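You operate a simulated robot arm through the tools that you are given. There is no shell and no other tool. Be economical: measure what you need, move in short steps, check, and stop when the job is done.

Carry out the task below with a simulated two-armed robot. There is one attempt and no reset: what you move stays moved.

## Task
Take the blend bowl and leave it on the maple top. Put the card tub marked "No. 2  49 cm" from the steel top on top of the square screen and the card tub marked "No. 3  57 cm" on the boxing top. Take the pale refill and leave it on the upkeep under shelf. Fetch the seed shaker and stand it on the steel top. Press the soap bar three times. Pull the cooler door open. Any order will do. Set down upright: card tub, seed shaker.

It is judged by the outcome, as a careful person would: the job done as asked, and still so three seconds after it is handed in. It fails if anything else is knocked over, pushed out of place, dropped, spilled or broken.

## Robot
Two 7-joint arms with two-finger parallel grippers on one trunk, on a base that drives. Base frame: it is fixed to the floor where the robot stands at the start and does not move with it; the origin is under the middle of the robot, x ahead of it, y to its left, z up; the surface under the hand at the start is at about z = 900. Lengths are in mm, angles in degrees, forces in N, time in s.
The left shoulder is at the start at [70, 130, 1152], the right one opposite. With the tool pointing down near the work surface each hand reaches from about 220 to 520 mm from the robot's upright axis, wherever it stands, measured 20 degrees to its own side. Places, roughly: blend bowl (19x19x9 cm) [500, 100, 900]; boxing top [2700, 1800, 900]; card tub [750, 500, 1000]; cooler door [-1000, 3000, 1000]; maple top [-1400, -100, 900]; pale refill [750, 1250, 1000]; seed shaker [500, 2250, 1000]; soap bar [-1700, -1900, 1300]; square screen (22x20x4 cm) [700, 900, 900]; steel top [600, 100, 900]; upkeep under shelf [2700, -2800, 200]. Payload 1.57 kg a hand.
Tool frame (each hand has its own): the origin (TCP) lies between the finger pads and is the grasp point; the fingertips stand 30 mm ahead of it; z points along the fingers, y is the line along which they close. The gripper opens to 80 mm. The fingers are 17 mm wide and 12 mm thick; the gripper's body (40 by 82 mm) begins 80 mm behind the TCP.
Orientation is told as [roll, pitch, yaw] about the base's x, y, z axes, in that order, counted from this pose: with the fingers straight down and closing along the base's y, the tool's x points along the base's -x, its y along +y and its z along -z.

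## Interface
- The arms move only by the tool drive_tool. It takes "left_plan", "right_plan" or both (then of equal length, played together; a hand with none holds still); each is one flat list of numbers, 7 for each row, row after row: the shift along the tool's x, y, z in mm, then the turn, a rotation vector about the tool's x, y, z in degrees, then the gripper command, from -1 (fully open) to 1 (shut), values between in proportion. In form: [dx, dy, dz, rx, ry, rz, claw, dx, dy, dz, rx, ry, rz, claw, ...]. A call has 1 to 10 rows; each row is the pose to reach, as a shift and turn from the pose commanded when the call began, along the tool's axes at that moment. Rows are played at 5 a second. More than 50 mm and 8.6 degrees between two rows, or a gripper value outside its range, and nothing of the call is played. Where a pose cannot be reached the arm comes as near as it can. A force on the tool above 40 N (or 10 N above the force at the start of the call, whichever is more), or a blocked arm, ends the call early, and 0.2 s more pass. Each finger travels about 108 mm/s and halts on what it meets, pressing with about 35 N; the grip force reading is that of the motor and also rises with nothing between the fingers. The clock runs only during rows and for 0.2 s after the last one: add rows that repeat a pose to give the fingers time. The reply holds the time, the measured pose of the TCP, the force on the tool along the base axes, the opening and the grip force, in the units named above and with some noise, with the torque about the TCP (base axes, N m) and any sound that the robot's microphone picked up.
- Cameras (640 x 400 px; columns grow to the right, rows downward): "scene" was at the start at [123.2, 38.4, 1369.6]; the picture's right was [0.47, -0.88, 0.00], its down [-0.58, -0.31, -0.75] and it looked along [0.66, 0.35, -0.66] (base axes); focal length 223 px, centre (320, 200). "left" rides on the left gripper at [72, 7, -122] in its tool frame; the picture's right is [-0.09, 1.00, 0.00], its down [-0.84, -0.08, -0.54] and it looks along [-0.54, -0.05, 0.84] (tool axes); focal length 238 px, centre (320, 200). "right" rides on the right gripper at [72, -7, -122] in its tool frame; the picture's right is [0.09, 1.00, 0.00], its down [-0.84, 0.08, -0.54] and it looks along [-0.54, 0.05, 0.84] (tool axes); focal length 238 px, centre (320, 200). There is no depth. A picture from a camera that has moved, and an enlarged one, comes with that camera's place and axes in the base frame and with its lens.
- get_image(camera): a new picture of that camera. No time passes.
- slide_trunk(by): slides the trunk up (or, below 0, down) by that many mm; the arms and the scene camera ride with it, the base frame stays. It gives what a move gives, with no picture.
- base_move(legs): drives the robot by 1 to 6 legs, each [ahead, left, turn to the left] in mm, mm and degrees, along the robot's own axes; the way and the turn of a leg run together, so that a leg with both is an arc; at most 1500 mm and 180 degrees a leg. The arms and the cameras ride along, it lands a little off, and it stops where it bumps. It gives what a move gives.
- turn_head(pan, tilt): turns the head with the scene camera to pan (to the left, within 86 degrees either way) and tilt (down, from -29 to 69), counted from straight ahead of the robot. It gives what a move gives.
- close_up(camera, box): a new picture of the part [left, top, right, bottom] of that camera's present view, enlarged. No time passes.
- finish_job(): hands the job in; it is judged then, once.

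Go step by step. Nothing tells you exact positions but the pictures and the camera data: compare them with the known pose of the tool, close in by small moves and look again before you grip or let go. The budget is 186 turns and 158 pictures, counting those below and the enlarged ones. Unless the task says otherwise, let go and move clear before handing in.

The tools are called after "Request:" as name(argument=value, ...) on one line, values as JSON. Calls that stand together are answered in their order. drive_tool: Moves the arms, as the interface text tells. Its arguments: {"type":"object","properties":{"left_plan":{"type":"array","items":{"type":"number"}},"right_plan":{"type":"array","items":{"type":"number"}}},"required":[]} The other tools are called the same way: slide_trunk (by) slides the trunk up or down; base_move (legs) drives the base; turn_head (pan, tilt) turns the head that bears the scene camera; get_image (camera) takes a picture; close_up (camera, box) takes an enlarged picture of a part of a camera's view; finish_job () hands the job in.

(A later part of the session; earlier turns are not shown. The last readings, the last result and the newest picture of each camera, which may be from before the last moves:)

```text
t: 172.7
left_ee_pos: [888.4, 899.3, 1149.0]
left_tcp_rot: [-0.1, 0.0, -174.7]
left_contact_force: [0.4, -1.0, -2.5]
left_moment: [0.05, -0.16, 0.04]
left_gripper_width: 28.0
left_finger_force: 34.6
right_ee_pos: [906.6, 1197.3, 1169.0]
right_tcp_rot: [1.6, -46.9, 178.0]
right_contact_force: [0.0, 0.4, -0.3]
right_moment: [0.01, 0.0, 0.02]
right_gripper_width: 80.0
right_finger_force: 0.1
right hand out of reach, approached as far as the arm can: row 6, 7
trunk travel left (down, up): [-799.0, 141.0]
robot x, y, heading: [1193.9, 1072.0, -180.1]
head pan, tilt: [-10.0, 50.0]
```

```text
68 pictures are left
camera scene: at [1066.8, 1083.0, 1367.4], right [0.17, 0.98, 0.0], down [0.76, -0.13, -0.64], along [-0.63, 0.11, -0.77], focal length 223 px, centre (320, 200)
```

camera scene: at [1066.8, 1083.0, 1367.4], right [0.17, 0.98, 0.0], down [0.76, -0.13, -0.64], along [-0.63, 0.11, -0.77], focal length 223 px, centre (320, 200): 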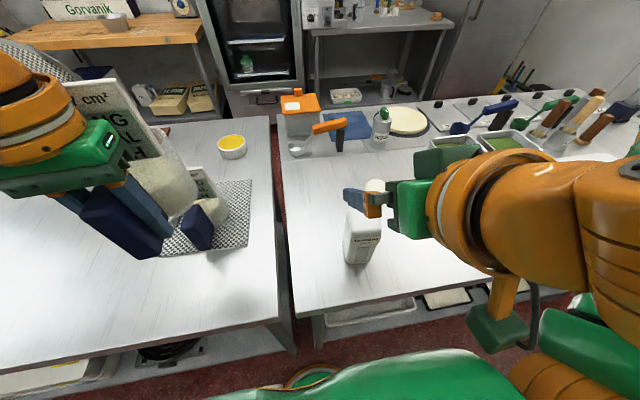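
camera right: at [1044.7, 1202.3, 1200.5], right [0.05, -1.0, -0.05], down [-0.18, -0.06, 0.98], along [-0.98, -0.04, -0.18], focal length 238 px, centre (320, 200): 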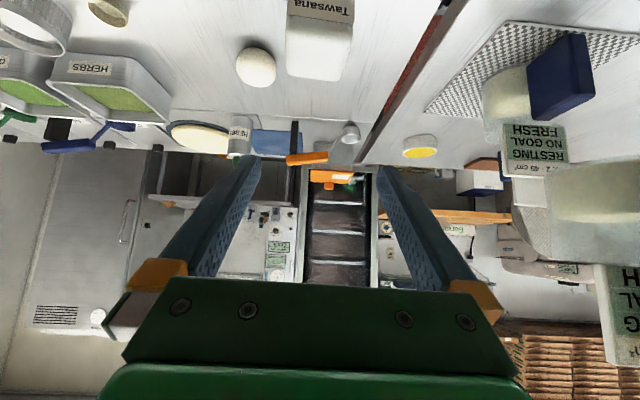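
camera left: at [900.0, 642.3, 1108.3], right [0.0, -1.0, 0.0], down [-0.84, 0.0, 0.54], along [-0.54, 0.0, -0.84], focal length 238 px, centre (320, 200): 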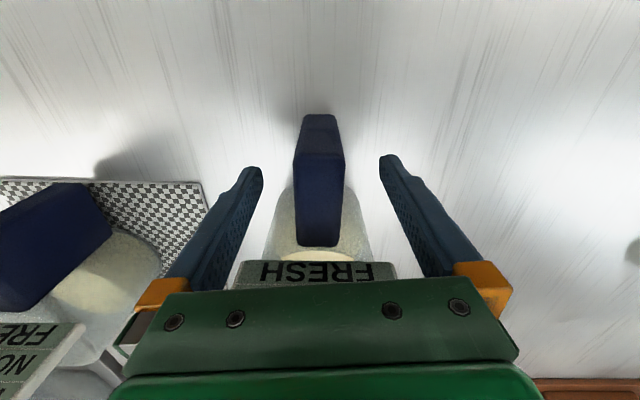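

Check that tub 2 is undisturbed, as it looks crowded under the left hand.

Request:
close_up(camera="scene", box=[60, 80, 300, 280])

Request:
close_up(camera="right", box=[400, 0, 640, 200])

```text
2.00 times, centred on (180, 180) of scene
camera zoom: at [1066.8, 1083.0, 1367.4], right [0.17, 0.98, 0.0], down [0.76, -0.13, -0.64], along [-0.63, 0.11, -0.77], focal length 446 px, centre (600, 240)
```

zoom: 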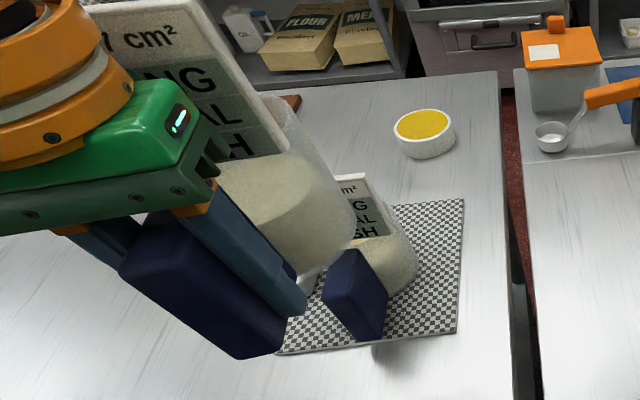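

```text
2.00 times, centred on (520, 100) of right
camera zoom: at [1044.7, 1202.3, 1200.5], right [0.05, -1.0, -0.05], down [-0.18, -0.06, 0.98], along [-0.98, -0.04, -0.18], focal length 477 px, centre (-80, 400)
```

zoom: 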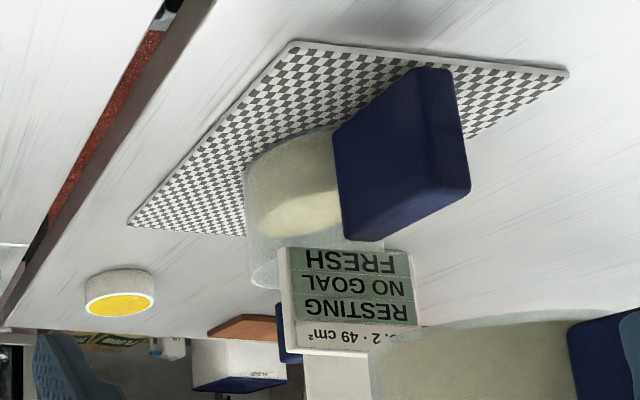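

Tub 2 stands upright. Descend at 45° with the right hand onto the refill's top.

Request:
drive_tool(right_plan=[20, -1, 32, 0, 0, 0, -1, 40, -1, 64, 0, 0, 0, -1, 60, -2, 96, 0, 0, 0, -1, 75, -2, 120, 0, 0, 0, -1, 75, -2, 120, 0, 0, 0, -1])

Request:
get_image(camera="right")

Request:
close_up(camera="scene", box=[280, 130, 480, 280])

```text
t: 173.9
left_ee_pos: [888.3, 899.4, 1149.7]
left_tcp_rot: [0.0, 0.0, -174.9]
left_contact_force: [-0.1, -0.2, -2.7]
left_moment: [-0.01, -0.18, 0.01]
left_gripper_width: 27.8
left_finger_force: 34.8
right_ee_pos: [821.7, 1168.7, 1042.8]
right_tcp_rot: [1.3, -46.8, 178.1]
right_contact_force: [-0.9, 0.0, 0.9]
right_moment: [0.01, -0.01, 0.01]
right_gripper_width: 80.2
right_finger_force: 0.0
right hand out of reach, approached as far as the arm can: row 1, 2, 3, 4, 5
trunk travel left (down, up): [-799.0, 141.0]
robot x, y, heading: [1192.8, 1065.3, -179.9]
head pan, tilt: [-10.0, 50.0]
```

```text
65 pictures are left
camera right: at [959.2, 1173.2, 1073.4], right [0.05, -1.0, -0.05], down [-0.18, -0.06, 0.98], along [-0.98, -0.04, -0.18], focal length 238 px, centre (320, 200)
```

right: 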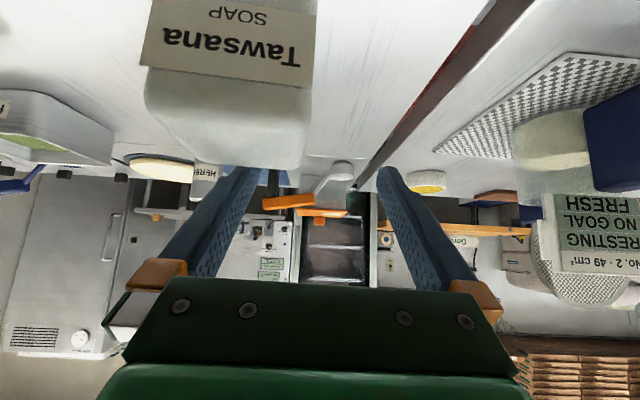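

```text
2.67 times, centred on (380, 205) of scene
camera zoom: at [1067.0, 1083.0, 1367.4], right [0.17, 0.98, 0.0], down [0.75, -0.13, -0.64], along [-0.63, 0.11, -0.77], focal length 595 px, centre (160, 187)
```

zoom: 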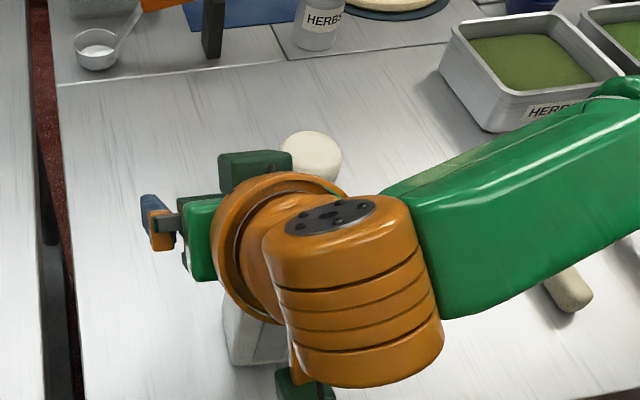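

The 45° pose brings the wrist too close to my body, so the hand was diverted. I'll raise it and back the base off 140 mm.

Request:
drive_tool(right_plan=[-30, 0, -28, 0, 0, 0, -1, -60, 0, -56, 0, 0, 0, -1, -80, 0, -75, 0, 0, 0, -1, -80, 0, -75, 0, 0, 0, -1])

Request:
base_move(legs=[[-140, 0, 0]])

Request:
get_image(camera="right")

```text
t: 174.9
left_ee_pos: [887.6, 898.9, 1150.1]
left_tcp_rot: [0.0, 0.1, -174.8]
left_contact_force: [0.0, 0.5, -3.3]
left_moment: [-0.01, -0.17, -0.02]
left_gripper_width: 27.6
left_finger_force: 35.0
right_ee_pos: [822.2, 1170.7, 1151.5]
right_tcp_rot: [1.4, -47.0, 178.1]
right_contact_force: [-0.1, 0.4, -0.3]
right_moment: [-0.01, 0.01, -0.01]
right_gripper_width: 80.1
right_finger_force: 0.1
trunk travel left (down, up): [-799.0, 141.0]
robot x, y, heading: [1193.3, 1072.1, -179.9]
head pan, tilt: [-10.0, 50.0]
```

```text
t: 176.2
left_ee_pos: [1025.0, 898.0, 1149.4]
left_tcp_rot: [-0.1, 0.1, -174.7]
left_contact_force: [-1.2, 1.1, -2.0]
left_moment: [0.02, -0.16, 0.05]
left_gripper_width: 28.1
left_finger_force: 34.8
right_ee_pos: [960.1, 1169.4, 1151.1]
right_tcp_rot: [1.4, -46.7, 178.1]
right_contact_force: [-0.1, 1.3, 0.0]
right_moment: [0.02, -0.01, 0.03]
right_gripper_width: 80.0
right_finger_force: 0.1
trunk travel left (down, up): [-799.0, 141.0]
robot x, y, heading: [1330.6, 1070.1, -179.7]
head pan, tilt: [-10.0, 50.0]
```

```text
63 pictures are left
camera right: at [1098.0, 1174.9, 1182.0], right [0.05, -1.0, -0.05], down [-0.18, -0.06, 0.98], along [-0.98, -0.04, -0.18], focal length 238 px, centre (320, 200)
```

right: 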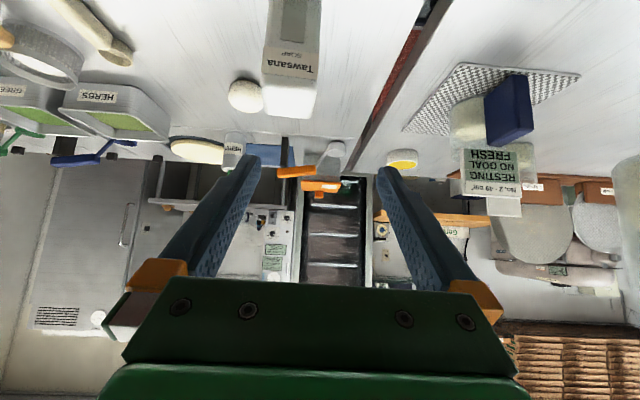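

Request:
drive_tool(right_plan=[10, -18, 35, 0, 0, 0, -1, 22, -34, 75, 0, 0, 0, -1, 30, -34, 115, 0, 0, 0, -1, 30, -34, 115, 0, 0, 0, -1])

Request:
get_image(camera="right")

Request:
close_up(camera="scene", box=[280, 80, 480, 230])

```text
t: 177.2
left_ee_pos: [1028.1, 897.8, 1150.6]
left_tcp_rot: [-0.1, -0.3, -174.7]
left_contact_force: [1.1, -0.5, -2.6]
left_moment: [-0.02, -0.18, -0.03]
left_gripper_width: 27.7
left_finger_force: 35.1
right_ee_pos: [899.3, 1203.3, 1049.9]
right_tcp_rot: [1.4, -46.9, 178.2]
right_contact_force: [0.2, -0.2, 0.3]
right_moment: [0.0, 0.0, -0.03]
right_gripper_width: 80.3
right_finger_force: 0.0
trunk travel left (down, up): [-799.0, 141.0]
robot x, y, heading: [1334.1, 1071.6, -179.8]
head pan, tilt: [-10.0, 50.0]
```

```text
62 pictures are left
camera right: at [1038.2, 1207.3, 1081.0], right [0.05, -1.0, -0.05], down [-0.18, -0.06, 0.98], along [-0.98, -0.04, -0.18], focal length 238 px, centre (320, 200)
```

right: 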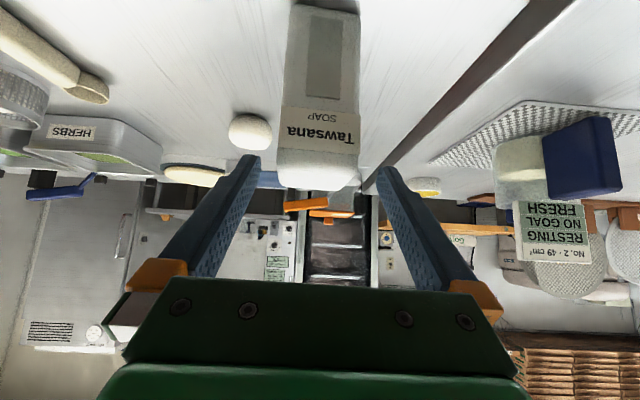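

```text
2.67 times, centred on (380, 155) of scene
camera zoom: at [1207.8, 1082.9, 1367.4], right [0.17, 0.99, 0.0], down [0.76, -0.13, -0.64], along [-0.63, 0.11, -0.77], focal length 595 px, centre (160, 320)
```

zoom: 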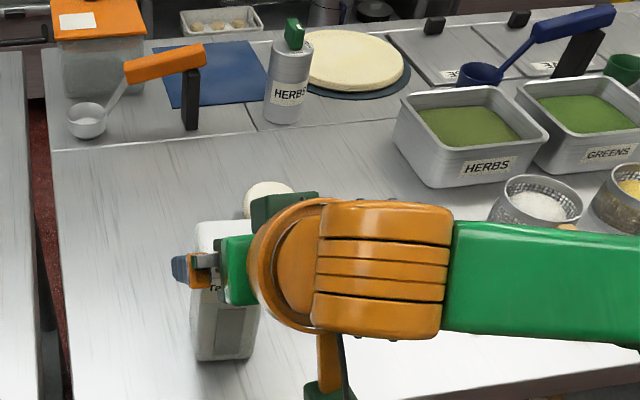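

Aligned; go the rest of the way and close.

Request:
drive_tool(right_plan=[8, 0, 34, 0, 0, 0, -1, 16, 0, 66, 0, 0, 0, -1, 16, 0, 66, 0, 0, 0, -0.5, 16, 0, 66, 0, 0, 0, 0.5, 16, 0, 66, 0, 0, 0, 1, 16, 0, 66, 0, 0, 0, 1])

Request:
get_image(camera="right")

```text
t: 178.6
left_ee_pos: [1029.1, 899.1, 1149.7]
left_tcp_rot: [0.0, 0.0, -174.7]
left_contact_force: [0.9, -0.7, -2.7]
left_moment: [0.01, -0.21, 0.02]
left_gripper_width: 28.0
left_finger_force: 34.5
right_ee_pos: [863.4, 1202.3, 994.4]
right_tcp_rot: [1.5, -46.9, 178.0]
right_contact_force: [-0.3, 0.2, -0.5]
right_moment: [-0.02, 0.0, -0.01]
right_gripper_width: 57.6
right_finger_force: 35.2
trunk travel left (down, up): [-799.0, 141.0]
robot x, y, heading: [1336.3, 1071.5, -179.8]
head pan, tilt: [-10.0, 50.0]
```

```text
60 pictures are left
camera right: at [1001.3, 1207.2, 1024.7], right [0.05, -1.0, -0.05], down [-0.18, -0.06, 0.98], along [-0.98, -0.04, -0.18], focal length 238 px, centre (320, 200)
```

right: 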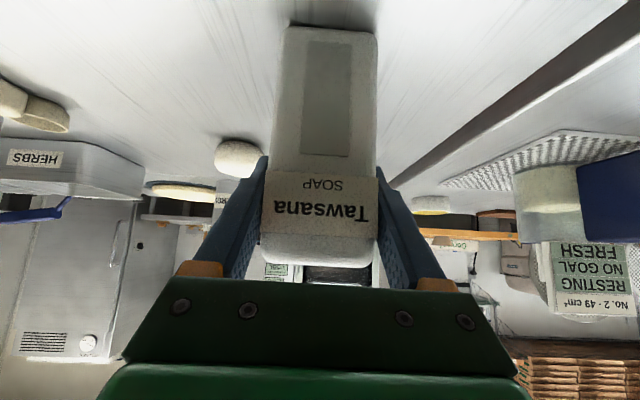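

Gripped (58 mm). Lift it.

Request:
drive_tool(right_plan=[-15, 0, -14, 0, 0, 0, 1, -40, 0, -37, 0, 0, 0, 1, -73, 0, -68, 0, 0, 0, 1, -106, 0, -99, 0, 0, 0, 1, -125, 0, -117, 0, 0, 0, 1, -125, 0, -117, 0, 0, 0, 1])

Request:
get_image(camera="right")

```text
t: 180.0
left_ee_pos: [1029.4, 898.2, 1149.4]
left_tcp_rot: [-0.1, 0.0, -174.7]
left_contact_force: [0.4, 0.2, -3.7]
left_moment: [-0.02, -0.14, -0.03]
left_gripper_width: 27.8
left_finger_force: 34.8
right_ee_pos: [861.3, 1206.3, 1162.3]
right_tcp_rot: [1.5, -46.8, 178.1]
right_contact_force: [0.2, 0.4, -0.3]
right_moment: [0.01, 0.0, -0.03]
right_gripper_width: 57.3
right_finger_force: 34.8
trunk travel left (down, up): [-799.0, 141.0]
robot x, y, heading: [1334.6, 1074.1, -180.0]
head pan, tilt: [-10.0, 50.0]
```

```text
59 pictures are left
camera right: at [999.9, 1211.6, 1194.6], right [0.05, -1.0, -0.05], down [-0.18, -0.06, 0.98], along [-0.98, -0.04, -0.18], focal length 238 px, centre (320, 200)
```

right: 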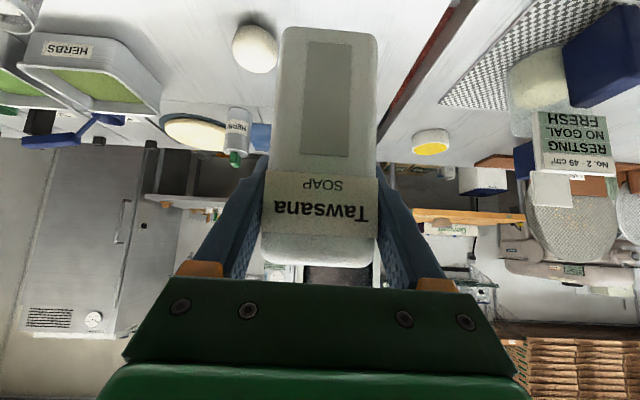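

Held upright. Back into the aisle, turn to face the far wall counters and look for the boxing top.

Request:
base_move(legs=[[-230, 0, 0], [0, 0, 180]])

Request:
turn_head(pan=15, tilt=25)

Request:
get_image(camera="scene")

```text
t: 189.3
left_ee_pos: [1853.5, 1277.4, 1149.6]
left_tcp_rot: [-0.1, -0.1, 11.5]
left_contact_force: [0.1, 0.4, -2.0]
left_moment: [-0.03, 0.18, 0.05]
left_gripper_width: 28.1
left_finger_force: 35.0
right_ee_pos: [2051.0, 989.1, 1162.6]
right_tcp_rot: [1.4, -46.9, 4.2]
right_contact_force: [-0.2, 0.1, -0.7]
right_moment: [-0.01, -0.01, -0.02]
right_gripper_width: 57.5
right_finger_force: 35.1
trunk travel left (down, up): [-799.0, 141.0]
robot x, y, heading: [1565.5, 1072.9, 6.4]
head pan, tilt: [-10.0, 50.0]
```

```text
t: 190.2
left_ee_pos: [1851.9, 1275.9, 1150.1]
left_tcp_rot: [-0.1, -0.1, 11.4]
left_contact_force: [0.4, -0.2, -1.7]
left_moment: [-0.02, 0.15, 0.0]
left_gripper_width: 27.6
left_finger_force: 35.1
right_ee_pos: [2052.1, 988.6, 1163.5]
right_tcp_rot: [1.5, -46.9, 4.2]
right_contact_force: [-1.3, 0.2, -1.5]
right_moment: [0.0, -0.02, -0.03]
right_gripper_width: 57.3
right_finger_force: 35.7
trunk travel left (down, up): [-799.0, 141.0]
robot x, y, heading: [1566.2, 1071.5, 6.4]
head pan, tilt: [15.0, 25.0]
```

```text
58 pictures are left
camera scene: at [1701.8, 1110.4, 1404.8], right [0.36, -0.93, 0.0], down [-0.4, -0.15, -0.91], along [0.84, 0.33, -0.42], focal length 223 px, centre (320, 200)
```

scene: 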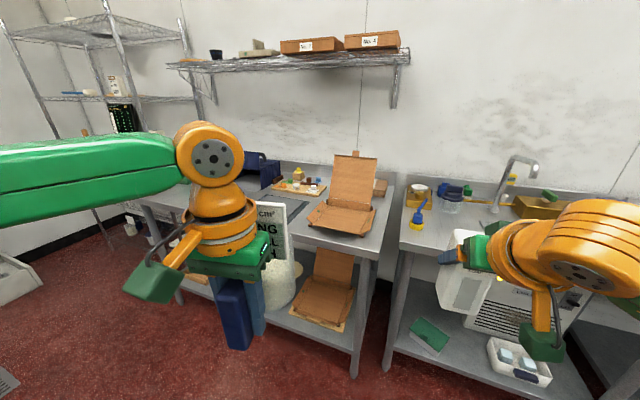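

The boxing top is the left table (front edge x≈2330, right end y≈1210). Move north and view its free area.

Request:
base_move(legs=[[0, 0, -6.4], [0, 480, 0]])

Request:
turn_head(pan=-8, tilt=32)

Request:
get_image(camera="scene")

```text
t: 193.6
left_ee_pos: [1874.5, 1719.2, 1150.0]
left_tcp_rot: [-0.1, 0.0, 5.0]
left_contact_force: [0.4, -0.3, -2.6]
left_moment: [0.01, 0.16, 0.0]
left_gripper_width: 28.1
left_finger_force: 35.0
right_ee_pos: [2040.1, 1410.3, 1162.8]
right_tcp_rot: [1.6, -46.8, -2.4]
right_contact_force: [0.4, 0.0, -0.7]
right_moment: [0.02, -0.02, -0.03]
right_gripper_width: 57.5
right_finger_force: 35.8
trunk travel left (down, up): [-799.0, 141.0]
robot x, y, heading: [1568.3, 1547.7, 0.0]
head pan, tilt: [15.0, 25.0]
```

```text
t: 194.5
left_ee_pos: [1875.1, 1721.2, 1150.0]
left_tcp_rot: [-0.1, -0.1, 4.9]
left_contact_force: [0.3, -0.3, -2.5]
left_moment: [0.0, 0.14, 0.01]
left_gripper_width: 27.9
left_finger_force: 35.1
right_ee_pos: [2040.0, 1412.0, 1163.2]
right_tcp_rot: [1.5, -46.9, -2.2]
right_contact_force: [0.5, 0.2, -0.8]
right_moment: [0.04, 0.0, -0.03]
right_gripper_width: 57.6
right_finger_force: 35.2
trunk travel left (down, up): [-799.0, 141.0]
robot x, y, heading: [1564.3, 1547.2, 0.1]
head pan, tilt: [-8.0, 32.0]
```

```text
57 pictures are left
camera scene: at [1706.1, 1535.8, 1393.8], right [-0.14, -0.99, 0.0], down [-0.53, 0.07, -0.85], along [0.84, -0.12, -0.53], focal length 223 px, centre (320, 200)
```

scene: 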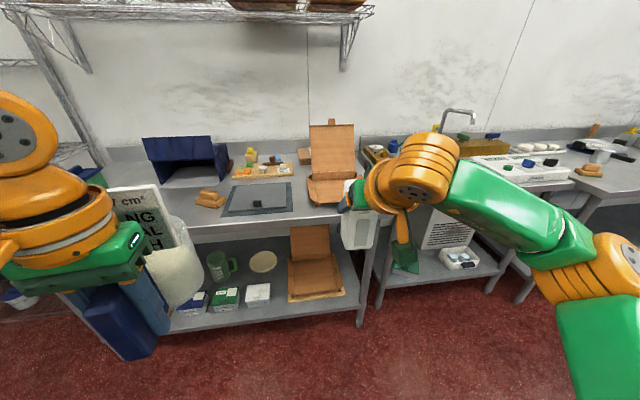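

Move so that the left hand comes before the table's left-front part, then look again for free space.

Request:
base_move(legs=[[260, 230, 0]])

Request:
turn_head(pan=0, tilt=42)

Request:
get_image(camera="scene")

Request:
get_image(camera="left")

```text
t: 196.7
left_ee_pos: [2133.7, 1950.5, 1151.0]
left_tcp_rot: [-0.1, -0.1, 5.3]
left_contact_force: [-0.4, 0.2, -2.5]
left_moment: [-0.05, 0.16, 0.0]
left_gripper_width: 28.0
left_finger_force: 34.9
right_ee_pos: [2301.0, 1643.4, 1164.1]
right_tcp_rot: [1.7, -46.9, -1.8]
right_contact_force: [-0.3, 0.0, -0.7]
right_moment: [-0.01, 0.0, -0.02]
right_gripper_width: 57.5
right_finger_force: 35.0
trunk travel left (down, up): [-799.0, 141.0]
robot x, y, heading: [1828.7, 1777.6, 0.2]
head pan, tilt: [-8.0, 32.0]
```

```text
t: 197.4
left_ee_pos: [2136.0, 1952.6, 1149.6]
left_tcp_rot: [-0.1, 0.1, 5.4]
left_contact_force: [-0.4, 0.1, -1.9]
left_moment: [-0.02, 0.15, -0.01]
left_gripper_width: 27.9
left_finger_force: 34.7
right_ee_pos: [2303.5, 1643.6, 1163.4]
right_tcp_rot: [1.4, -46.8, -1.8]
right_contact_force: [-0.6, 0.3, 0.1]
right_moment: [-0.02, -0.01, 0.0]
right_gripper_width: 57.6
right_finger_force: 35.3
trunk travel left (down, up): [-799.0, 141.0]
robot x, y, heading: [1832.0, 1779.6, 0.4]
head pan, tilt: [0.0, 42.0]
```

```text
56 pictures are left
camera scene: at [1963.1, 1778.6, 1378.7], right [0.01, -1.0, 0.0], down [-0.67, 0.0, -0.74], along [0.74, 0.0, -0.67], focal length 223 px, centre (320, 200)
```

scene: 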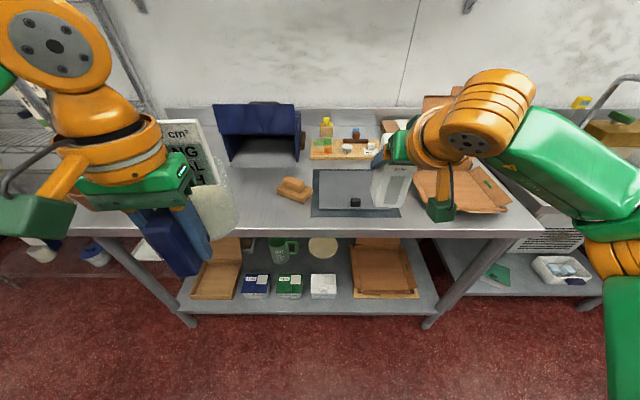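

```text
55 pictures are left
camera left: at [2062.8, 1951.0, 1271.0], right [0.0, 1.0, 0.0], down [0.84, 0.0, 0.54], along [0.54, 0.0, -0.84], focal length 238 px, centre (320, 200)
```

left: 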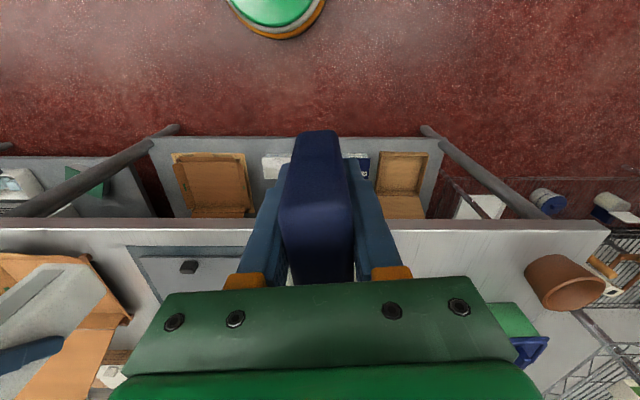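

The area in front of the blue box, around [2460, 1970], is free. Drive in and extend the left hand over it.

Request:
base_move(legs=[[130, 20, 0]])

Request:
drive_tool(left_plan=[-40, 0, 15, 0, 0, 0, 1, -80, 0, 40, 0, 0, 0, 1, -108, 0, 75, 0, 0, 0, 1, -108, 0, 115, 0, 0, 0, 1, -108, 0, 150, 0, 0, 0, 1, -108, 0, 150, 0, 0, 0, 1])

Request:
get_image(camera="scene")

Request:
get_image(camera="left")

```text
t: 198.7
left_ee_pos: [2264.8, 1972.9, 1149.9]
left_tcp_rot: [-0.2, -0.1, 5.5]
left_contact_force: [-0.6, 0.2, -2.6]
left_moment: [-0.03, 0.14, 0.03]
left_gripper_width: 27.9
left_finger_force: 35.3
right_ee_pos: [2432.5, 1665.8, 1165.2]
right_tcp_rot: [1.5, -47.1, -1.8]
right_contact_force: [-0.4, 0.7, -0.9]
right_moment: [0.02, 0.02, 0.02]
right_gripper_width: 57.2
right_finger_force: 35.2
trunk travel left (down, up): [-799.0, 141.0]
robot x, y, heading: [1962.0, 1798.8, 0.5]
head pan, tilt: [0.0, 42.0]
```

```text
t: 200.1
left_ee_pos: [2374.5, 1983.2, 1000.0]
left_tcp_rot: [0.0, 0.1, 5.4]
left_contact_force: [1.1, -0.6, -2.8]
left_moment: [0.03, 0.15, 0.0]
left_gripper_width: 27.7
left_finger_force: 35.1
right_ee_pos: [2436.9, 1664.9, 1162.9]
right_tcp_rot: [1.5, -46.8, -1.7]
right_contact_force: [0.6, 0.9, -1.6]
right_moment: [0.03, 0.02, -0.01]
right_gripper_width: 57.7
right_finger_force: 35.2
trunk travel left (down, up): [-799.0, 141.0]
robot x, y, heading: [1964.4, 1796.9, 0.3]
head pan, tilt: [0.0, 42.0]
```

```text
54 pictures are left
camera scene: at [2095.8, 1799.5, 1378.5], right [0.01, -1.0, 0.0], down [-0.67, 0.0, -0.74], along [0.74, 0.0, -0.67], focal length 223 px, centre (320, 200)
```

scene: 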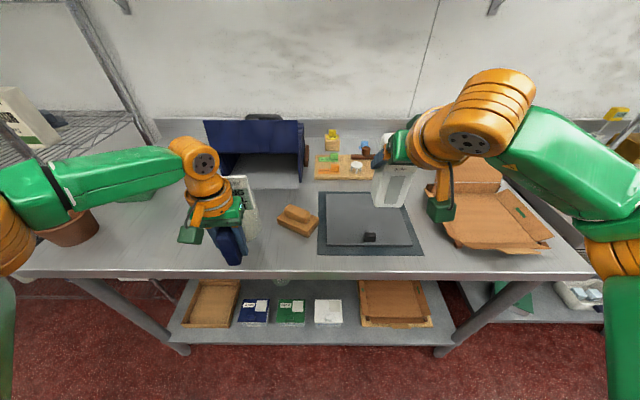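

```text
53 pictures are left
camera left: at [2302.0, 1981.5, 1121.3], right [0.0, 1.0, 0.0], down [0.84, 0.0, 0.54], along [0.54, 0.0, -0.84], focal length 238 px, centre (320, 200)
```

left: 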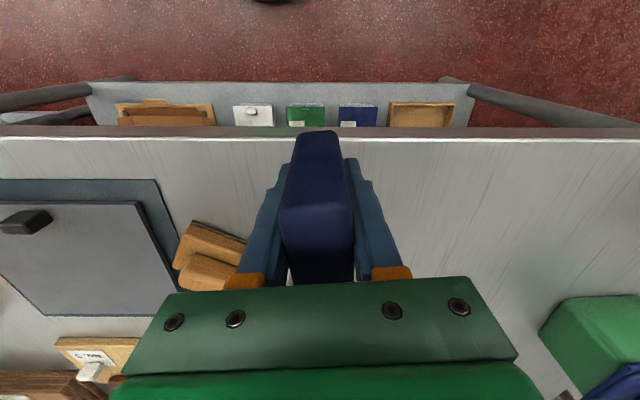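

Clear on all sides. Lower the tub in small steps.

Request:
drive_tool(left_plan=[0, 0, 25, 0, 0, 0, 1, 0, 0, 45, 0, 0, 0, 1, 0, 0, 51, 0, 0, 0, 1, 0, 0, 55, 0, 0, 0, 1, 0, 0, 58, 0, 0, 0, 1])

```text
t: 201.3
left_ee_pos: [2371.7, 1985.1, 945.0]
left_tcp_rot: [-0.2, -0.2, 5.5]
left_contact_force: [0.9, 1.0, 2.8]
left_moment: [0.15, -0.51, 0.05]
left_gripper_width: 27.5
left_finger_force: 35.0
left hand out of reach, approached as far as the arm can: row 5
right_ee_pos: [2434.5, 1664.7, 1163.8]
right_tcp_rot: [1.5, -46.9, -1.8]
right_contact_force: [-0.9, 0.3, -0.9]
right_moment: [0.02, 0.01, -0.01]
right_gripper_width: 57.5
right_finger_force: 34.9
trunk travel left (down, up): [-799.0, 141.0]
robot x, y, heading: [1963.7, 1802.8, 0.2]
head pan, tilt: [0.0, 42.0]
```

Down (weight is off the hand at z=945). Release and rise.

Request:
drive_tool(left_plan=[0, 0, 0, 0, 0, 0, 0.3, 0, 0, 0, 0, 0, 0, -0.5, 0, 0, 0, 0, 0, 0, -1, 0, 0, -20, 0, 0, 0, -1, 0, 0, -55, 0, 0, 0, -1, 0, 0, -100, 0, 0, 0, -1, 20, 0, -145, 0, 0, 0, -1, 50, 0, -185, 0, 0, 0, -1, 80, 0, -210, 0, 0, 0, -1])

Request:
get_image(camera="scene")

```text
t: 203.3
left_ee_pos: [2291.9, 1978.0, 1152.4]
left_tcp_rot: [-0.1, 0.0, 5.5]
left_contact_force: [0.2, -0.6, -0.5]
left_moment: [0.02, 0.0, 0.03]
left_gripper_width: 79.9
left_finger_force: 0.0
right_ee_pos: [2433.6, 1665.6, 1166.1]
right_tcp_rot: [1.5, -46.9, -1.8]
right_contact_force: [-0.8, -0.4, -0.1]
right_moment: [-0.04, -0.04, 0.0]
right_gripper_width: 57.8
right_finger_force: 34.8
trunk travel left (down, up): [-799.0, 141.0]
robot x, y, heading: [1963.5, 1798.6, 0.5]
head pan, tilt: [0.0, 42.0]
```

```text
52 pictures are left
camera scene: at [2093.0, 1799.0, 1378.8], right [0.01, -1.0, 0.0], down [-0.67, 0.0, -0.74], along [0.74, 0.0, -0.67], focal length 223 px, centre (320, 200)
```

scene: 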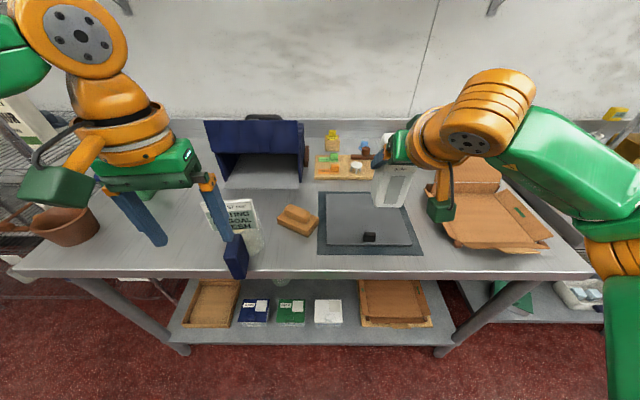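

Tub 3 stands on the boxing top. With the free left hand I'll get the seed shaker next: back out, turn to the west table.

Request:
base_move(legs=[[-420, 0, 0], [0, 0, 180], [0, -420, 0]])

Request:
turn_head(pan=10, tilt=30)

Request:
get_image(camera="scene")

```text
t: 215.5
left_ee_pos: [1209.9, 2042.5, 1151.2]
left_tcp_rot: [-0.3, -0.2, -175.0]
left_contact_force: [-0.1, -0.2, -0.1]
left_moment: [-0.01, 0.0, -0.01]
left_gripper_width: 80.1
left_finger_force: 0.1
right_ee_pos: [1068.8, 2355.5, 1163.6]
right_tcp_rot: [1.3, -46.8, 177.9]
right_contact_force: [0.6, 0.1, -0.7]
right_moment: [-0.02, -0.04, 0.01]
right_gripper_width: 57.3
right_finger_force: 35.4
trunk travel left (down, up): [-799.0, 141.0]
robot x, y, heading: [1543.2, 2219.0, 180.0]
head pan, tilt: [0.0, 42.0]
```

```text
t: 216.2
left_ee_pos: [1209.2, 2044.4, 1150.9]
left_tcp_rot: [0.0, -0.1, -175.0]
left_contact_force: [-0.6, -0.3, 0.4]
left_moment: [-0.01, -0.03, 0.0]
left_gripper_width: 79.9
left_finger_force: 0.0
right_ee_pos: [1069.0, 2357.1, 1161.9]
right_tcp_rot: [1.5, -46.8, 177.7]
right_contact_force: [0.0, -0.3, -0.5]
right_moment: [-0.01, -0.01, -0.03]
right_gripper_width: 57.1
right_finger_force: 35.0
trunk travel left (down, up): [-799.0, 141.0]
robot x, y, heading: [1539.7, 2217.9, 180.1]
head pan, tilt: [10.0, 30.0]
```

```text
51 pictures are left
camera scene: at [1401.3, 2203.6, 1396.9], right [-0.17, 0.99, 0.0], down [0.49, 0.09, -0.87], along [-0.85, -0.15, -0.5], focal length 223 px, centre (320, 200)
```

scene: 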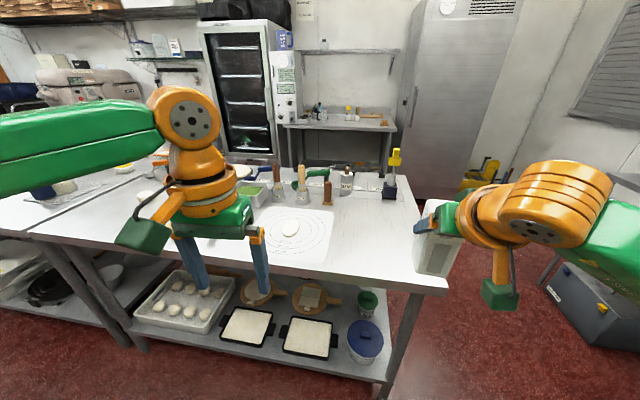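

Request:
close_up(camera="scene", box=[220, 130, 440, 270])

```text
2.86 times, centred on (330, 200) of scene
camera zoom: at [1401.3, 2203.6, 1396.9], right [-0.17, 0.99, 0.0], down [0.49, 0.09, -0.87], along [-0.85, -0.15, -0.5], focal length 637 px, centre (291, 200)
```

zoom: 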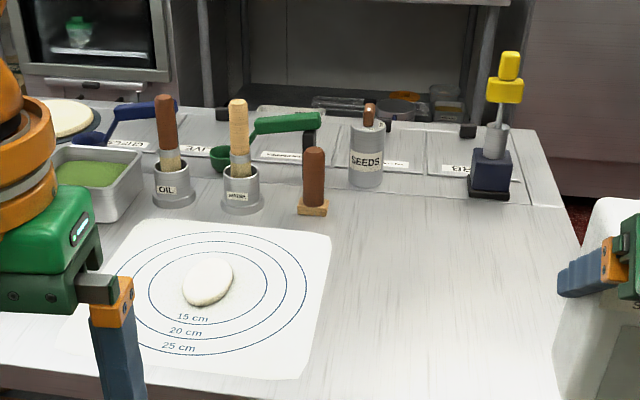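

The SEEDS shaker stands near [470, 2163] — only reachable from the table's west side. I'll go round the north end and see the cooler on the way.

Request:
base_move(legs=[[0, -720, 0], [1200, 0, 0]])

Request:
turn_head(pan=0, tilt=18)

Request:
get_image(camera="scene")

```text
t: 225.8
left_ee_pos: [19.8, 2797.2, 1151.8]
left_tcp_rot: [-0.1, -0.1, -175.9]
left_contact_force: [-0.4, -0.3, 0.4]
left_moment: [-0.01, 0.01, 0.04]
left_gripper_width: 80.0
left_finger_force: 0.1
right_ee_pos: [-114.0, 3114.0, 1163.3]
right_tcp_rot: [1.4, -46.9, 176.7]
right_contact_force: [-0.5, -0.3, -0.9]
right_moment: [0.01, 0.04, -0.01]
right_gripper_width: 57.3
right_finger_force: 34.3
trunk travel left (down, up): [-799.0, 141.0]
robot x, y, heading: [352.2, 2967.6, 178.8]
head pan, tilt: [10.0, 30.0]
```

```text
t: 226.6
left_ee_pos: [19.1, 2797.7, 1151.6]
left_tcp_rot: [-0.1, -0.1, -176.0]
left_contact_force: [0.0, 0.2, -0.3]
left_moment: [0.03, -0.01, 0.0]
left_gripper_width: 80.3
left_finger_force: 0.0
right_ee_pos: [-114.4, 3113.2, 1165.2]
right_tcp_rot: [1.5, -46.9, 176.8]
right_contact_force: [0.1, 0.4, -1.1]
right_moment: [0.01, -0.02, 0.01]
right_gripper_width: 57.3
right_finger_force: 34.8
trunk travel left (down, up): [-799.0, 141.0]
robot x, y, heading: [358.3, 2968.4, 179.0]
head pan, tilt: [0.0, 18.0]
```

```text
49 pictures are left
camera scene: at [210.0, 2968.8, 1416.2], right [0.02, 1.0, 0.0], down [0.31, -0.01, -0.95], along [-0.95, 0.02, -0.31], focal length 223 px, centre (320, 200)
```

scene: 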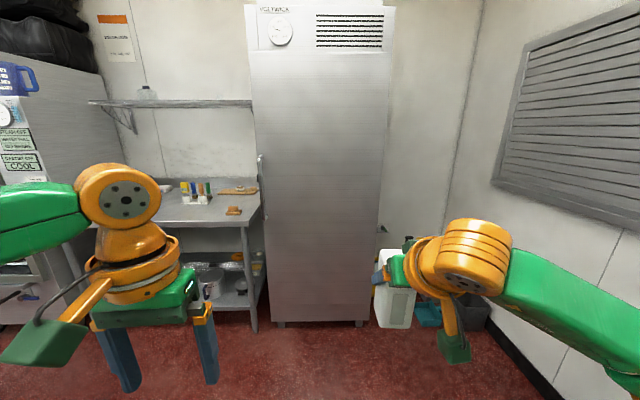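

The tall cooler's handle is on its left (south) edge near [-950, 2663, 1010–1270], hinge on the right. Come closer and level the left hand.

Request:
base_move(legs=[[500, 170, 1]])

Request:
drive_tool(left_plan=[-14, 0, 0, 0, -8.5, 0, -1, -28, 0, 0, 0, -17, 0, -1, -42, 0, 0, 0, -25.5, 0, -1, -56, 0, 0, 0, -34, 0, -1, -70, 0, 0, 0, -42.5, 0, -1, -84, 0, 0, 0, -51, 0, -1, -98, 0, 0, 0, -59.5, 0, -1, -112, 0, 0, 0, -68, 0, -1, -126, 0, 0, 0, -76.5, 0, -1, -130, 0, 0, 0, -85, 0, -1])

Request:
get_image(camera="left")

Request:
get_image(camera="scene")

```text
t: 229.7
left_ee_pos: [-480.5, 2631.8, 1152.6]
left_tcp_rot: [0.0, -0.1, -175.2]
left_contact_force: [-0.9, 0.0, -0.7]
left_moment: [0.0, 0.02, -0.03]
left_gripper_width: 80.1
left_finger_force: 0.1
right_ee_pos: [-619.3, 2946.1, 1164.3]
right_tcp_rot: [1.5, -46.9, 177.6]
right_contact_force: [0.1, -0.2, -0.3]
right_moment: [0.01, 0.02, 0.01]
right_gripper_width: 57.6
right_finger_force: 35.0
trunk travel left (down, up): [-799.0, 141.0]
robot x, y, heading: [-148.4, 2807.2, 179.6]
head pan, tilt: [0.0, 18.0]
```

```text
t: 231.8
left_ee_pos: [-611.5, 2620.1, 1151.8]
left_tcp_rot: [-3.1, -85.1, -171.9]
left_contact_force: [-0.3, -0.8, 0.2]
left_moment: [0.0, -0.01, 0.0]
left_gripper_width: 79.8
left_finger_force: 0.1
right_ee_pos: [-622.2, 2946.2, 1163.1]
right_tcp_rot: [1.4, -46.8, 177.7]
right_contact_force: [-0.6, 0.2, -1.1]
right_moment: [0.01, -0.01, 0.0]
right_gripper_width: 57.2
right_finger_force: 35.4
trunk travel left (down, up): [-799.0, 141.0]
robot x, y, heading: [-151.1, 2805.3, 179.7]
head pan, tilt: [0.0, 18.0]
```

```text
48 pictures are left
camera left: at [-484.2, 2622.8, 1090.1], right [0.08, -0.99, 0.09], down [0.46, 0.11, 0.88], along [-0.88, -0.03, 0.47], focal length 238 px, centre (320, 200)
```

left: 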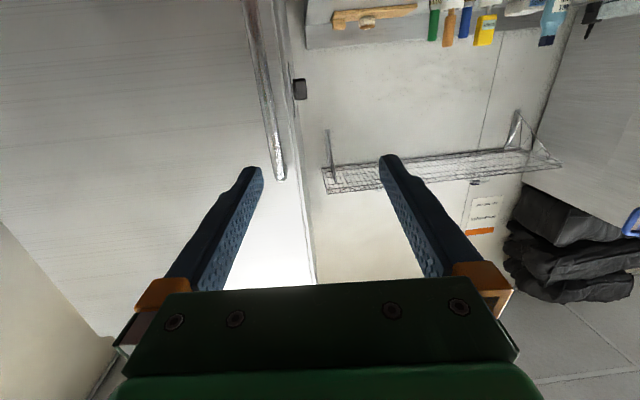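

```text
47 pictures are left
camera scene: at [-294.7, 2806.2, 1416.2], right [0.0, 1.0, 0.0], down [0.31, 0.0, -0.95], along [-0.95, 0.0, -0.31], focal length 223 px, centre (320, 200)
```

scene: 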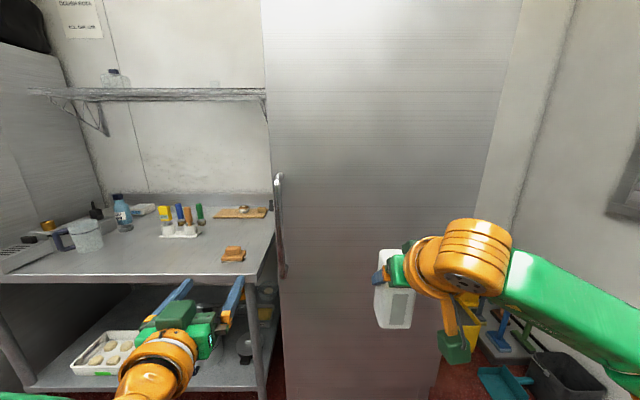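

Handle bar is at about [-940, 2683], z 937–1277. Drive ahead and sideways, then look again.

Request:
base_move(legs=[[180, -62, 0]])

Request:
get_image(camera="left")

```text
t: 233.4
left_ee_pos: [-790.3, 2682.6, 1153.6]
left_tcp_rot: [-2.3, -85.3, -173.0]
left_contact_force: [0.2, 0.5, -0.9]
left_moment: [-0.04, 0.01, -0.02]
left_gripper_width: 80.1
left_finger_force: 0.1
right_ee_pos: [-799.9, 3010.7, 1164.3]
right_tcp_rot: [1.4, -47.0, 177.5]
right_contact_force: [0.1, -0.1, -0.5]
right_moment: [0.0, -0.01, -0.01]
right_gripper_width: 57.2
right_finger_force: 35.5
trunk travel left (down, up): [-799.0, 141.0]
robot x, y, heading: [-331.0, 2868.5, 179.5]
head pan, tilt: [0.0, 18.0]
```

```text
46 pictures are left
camera left: at [-662.8, 2685.9, 1091.5], right [0.07, -0.99, 0.09], down [0.46, 0.11, 0.88], along [-0.88, -0.02, 0.47], focal length 238 px, centre (320, 200)
```

left: 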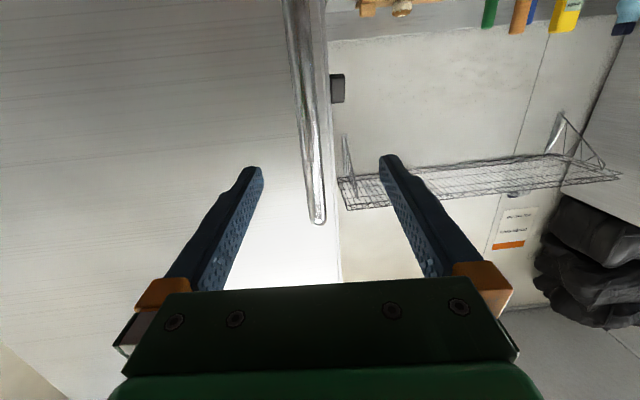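

Bar is centred between the fingers. Advance and close on it.

Request:
drive_tool(left_plan=[-4, -4, 45, 0, 0, 0, -1, -8, -7, 90, 0, 0, 0, -1, -11, -10, 130, 0, 0, 0, -1, -11, -10, 130, 0, 0, 0, -1])

Request:
get_image(camera="left")

```text
t: 234.4
left_ee_pos: [-924.3, 2684.0, 1153.2]
left_tcp_rot: [-1.4, -85.1, -173.7]
left_contact_force: [0.4, 0.5, 0.2]
left_moment: [0.0, -0.02, 0.01]
left_gripper_width: 80.0
left_finger_force: 0.0
right_ee_pos: [-802.3, 3010.0, 1164.4]
right_tcp_rot: [1.5, -46.9, 177.5]
right_contact_force: [-0.3, -0.2, -1.2]
right_moment: [0.01, 0.04, -0.01]
right_gripper_width: 57.2
right_finger_force: 35.2
trunk travel left (down, up): [-799.0, 141.0]
robot x, y, heading: [-329.7, 2871.3, 179.5]
head pan, tilt: [0.0, 18.0]
```

```text
45 pictures are left
camera left: at [-797.3, 2686.4, 1091.4], right [0.07, -0.99, 0.09], down [0.46, 0.11, 0.88], along [-0.89, -0.02, 0.47], focal length 238 px, centre (320, 200)
```

left: 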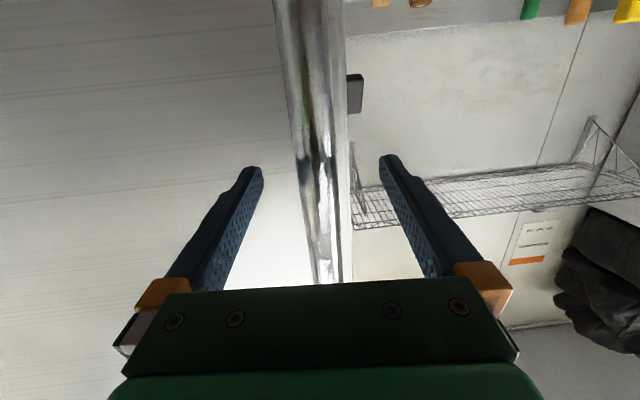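

Request:
drive_tool(left_plan=[0, 0, 0, 0, 0, 0, 0, 0, 0, 0, 0, 0, 0, 1, 0, 0, 0, 0, 0, 0, 1, 0, 0, 0, 0, 0, 0, 1])

Request:
get_image(camera="left")

```text
t: 235.4
left_ee_pos: [-924.8, 2683.7, 1152.1]
left_tcp_rot: [-1.0, -85.0, -174.4]
left_contact_force: [-0.4, 2.3, -0.7]
left_moment: [-0.07, -0.01, -0.07]
left_gripper_width: 23.8
left_finger_force: 35.8
right_ee_pos: [-802.6, 3009.8, 1163.0]
right_tcp_rot: [1.5, -47.0, 177.5]
right_contact_force: [-0.1, -0.3, -1.1]
right_moment: [-0.02, -0.01, -0.01]
right_gripper_width: 57.3
right_finger_force: 35.3
trunk travel left (down, up): [-799.0, 141.0]
robot x, y, heading: [-332.0, 2869.4, 179.6]
head pan, tilt: [0.0, 18.0]
```

```text
44 pictures are left
camera left: at [-797.6, 2687.0, 1091.4], right [0.07, -0.99, 0.09], down [0.46, 0.11, 0.88], along [-0.89, -0.02, 0.47], focal length 238 px, centre (320, 200)
```

left: 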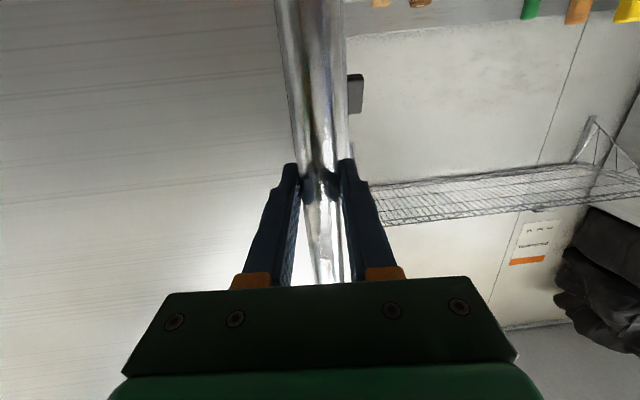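

Holding the bar. Pull by driving back, curving slightly toward the hinge.

Request:
base_move(legs=[[-80, -3, 0], [-100, -18, 0]])

Request:
get_image(camera="scene")

```text
t: 237.3
left_ee_pos: [-756.6, 2729.5, 1152.3]
left_tcp_rot: [3.3, -84.7, 179.2]
left_contact_force: [-7.7, 21.9, -1.3]
left_moment: [0.26, -0.75, -0.27]
left_gripper_width: 23.7
left_finger_force: 36.2
right_ee_pos: [-628.6, 3045.5, 1159.8]
right_tcp_rot: [2.1, -46.6, 176.2]
right_contact_force: [-0.9, -0.3, -0.4]
right_moment: [-0.01, 0.01, -0.04]
right_gripper_width: 57.3
right_finger_force: 34.8
trunk travel left (down, up): [-799.0, 141.0]
robot x, y, heading: [-154.9, 2889.6, 178.7]
head pan, tilt: [0.0, 18.0]
stopped in leg 2: the force on the tool passed its limit at 43 N (the readings are from after the stop); the commanded pose is now the measured one
```

```text
43 pictures are left
camera scene: at [-305.7, 2902.7, 1415.6], right [0.02, 1.0, -0.01], down [0.31, -0.01, -0.95], along [-0.95, 0.02, -0.31], focal length 223 px, centre (320, 200)
```

scene: 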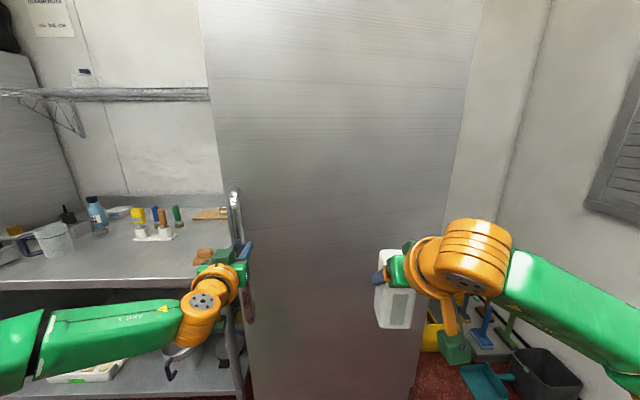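

The door is open about 15°. Side force shows I need more motion toward the hinge; continue along the arc.

Request:
base_move(legs=[[-30, -30, 0], [-70, -38, 0], [-70, -48, 0]])

Request:
get_image(camera="scene")

```text
t: 239.5
left_ee_pos: [-584.0, 2829.6, 1150.8]
left_tcp_rot: [0.9, -84.8, -177.5]
left_contact_force: [-7.5, 9.5, -3.9]
left_moment: [0.17, 0.73, 0.09]
left_gripper_width: 23.7
left_finger_force: 36.0
right_ee_pos: [-460.0, 3151.8, 1160.9]
right_tcp_rot: [1.8, -46.5, 176.7]
right_contact_force: [0.2, -0.4, -0.1]
right_moment: [-0.03, -0.01, -0.01]
right_gripper_width: 57.1
right_finger_force: 34.6
trunk travel left (down, up): [-799.0, 141.0]
robot x, y, heading: [18.7, 3003.0, 178.9]
head pan, tilt: [0.0, 18.0]
```

```text
42 pictures are left
camera scene: at [-135.5, 3009.8, 1415.6], right [0.02, 1.0, 0.0], down [0.31, -0.01, -0.95], along [-0.95, 0.01, -0.31], focal length 223 px, centre (320, 200)
```

scene: 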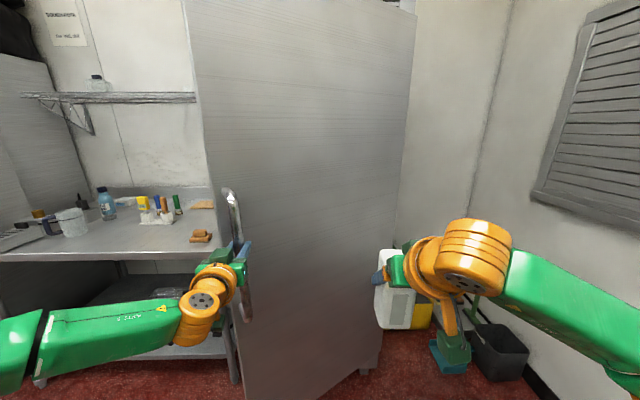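

The door swings nicely, about 37°. Continue to ~57°.

Request:
base_move(legs=[[-35, -36, 0], [-33, -40, 0], [-28, -44, 0], [-24, -46, 0]])

Request:
get_image(camera="scene")

```text
t: 242.0
left_ee_pos: [-455.1, 2981.6, 1157.6]
left_tcp_rot: [-7.3, -85.6, -169.2]
left_contact_force: [1.7, -5.5, 11.7]
left_moment: [-0.31, 0.89, 0.08]
left_gripper_width: 23.9
left_finger_force: 35.3
right_ee_pos: [-329.8, 3303.9, 1165.4]
right_tcp_rot: [0.9, -47.0, 177.2]
right_contact_force: [-0.9, -0.2, -0.9]
right_moment: [-0.02, -0.04, 0.0]
right_gripper_width: 57.5
right_finger_force: 35.1
trunk travel left (down, up): [-799.0, 141.0]
robot x, y, heading: [141.6, 3166.4, 179.2]
head pan, tilt: [0.0, 18.0]
```

```text
41 pictures are left
camera scene: at [-3.0, 3158.4, 1417.0], right [0.02, 1.0, 0.01], down [0.31, 0.0, -0.95], along [-0.95, 0.02, -0.31], focal length 223 px, centre (320, 200)
```

scene: 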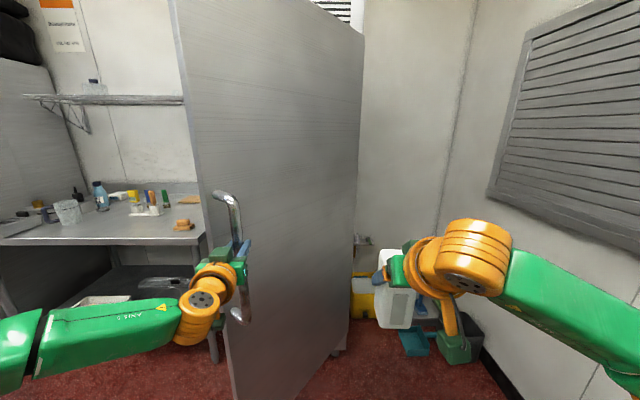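

About 58°. A little further with two more short legs.

Request:
base_move(legs=[[-20, -45, 0], [-17, -45, 0], [-12, -40, 0]])

```text
t: 243.9
left_ee_pos: [-400.2, 3111.4, 1164.0]
left_tcp_rot: [-7.6, -86.4, -168.7]
left_contact_force: [6.7, -5.3, 14.1]
left_moment: [-0.74, 0.41, -0.24]
left_gripper_width: 24.0
left_finger_force: 35.8
right_ee_pos: [-273.4, 3434.7, 1166.4]
right_tcp_rot: [0.9, -47.2, 177.2]
right_contact_force: [0.4, -0.6, -0.9]
right_moment: [0.0, -0.04, -0.07]
right_gripper_width: 57.1
right_finger_force: 34.9
trunk travel left (down, up): [-799.0, 141.0]
robot x, y, heading: [188.1, 3296.2, 178.9]
head pan, tilt: [0.0, 18.0]
```

Door is about 72° open. Open the fingers slightly and withdraw straight back.

Request:
drive_tool(left_plan=[0, 0, 0, 0, 0, 0, 0.2, 0, 0, 0, 0, 0, 0, 0, 0, 0, 0, 0, 0, 0, 0, 0, 0, -40, 0, 0, 0, 0, 0, 0, -80, 0, 0, 0, 0])

Request:
base_move(legs=[[-250, 0, 0]])

Request:
get_image(camera="scene")

```text
t: 245.2
left_ee_pos: [-324.8, 3122.7, 1167.8]
left_tcp_rot: [-2.1, -86.3, -174.2]
left_contact_force: [-0.1, -0.4, 0.6]
left_moment: [0.01, 0.01, 0.0]
left_gripper_width: 39.8
left_finger_force: 0.1
right_ee_pos: [-277.4, 3440.9, 1164.0]
right_tcp_rot: [1.3, -47.1, 177.0]
right_contact_force: [0.0, -0.9, -1.5]
right_moment: [0.03, 0.01, -0.02]
right_gripper_width: 57.3
right_finger_force: 35.2
trunk travel left (down, up): [-799.0, 141.0]
robot x, y, heading: [193.5, 3296.3, 178.8]
head pan, tilt: [0.0, 18.0]
```

```text
t: 247.0
left_ee_pos: [-82.0, 3117.1, 1165.6]
left_tcp_rot: [-1.1, -86.0, -175.1]
left_contact_force: [0.2, -1.1, 0.1]
left_moment: [0.0, -0.02, 0.0]
left_gripper_width: 39.9
left_finger_force: 0.0
right_ee_pos: [-36.1, 3435.5, 1161.9]
right_tcp_rot: [1.5, -46.8, 177.1]
right_contact_force: [0.0, -0.6, -1.1]
right_moment: [0.01, 0.04, 0.01]
right_gripper_width: 57.2
right_finger_force: 34.9
trunk travel left (down, up): [-799.0, 141.0]
robot x, y, heading: [441.4, 3291.7, 179.3]
head pan, tilt: [0.0, 18.0]
```

```text
40 pictures are left
camera scene: at [290.4, 3292.8, 1415.9], right [0.01, 1.0, 0.0], down [0.31, 0.0, -0.95], along [-0.95, 0.01, -0.31], focal length 223 px, centre (320, 200)
```

scene: 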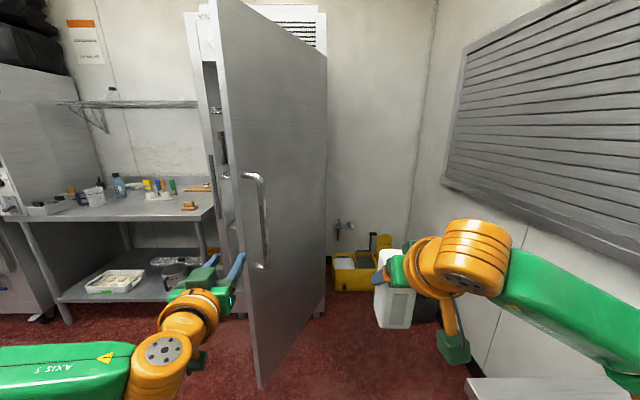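

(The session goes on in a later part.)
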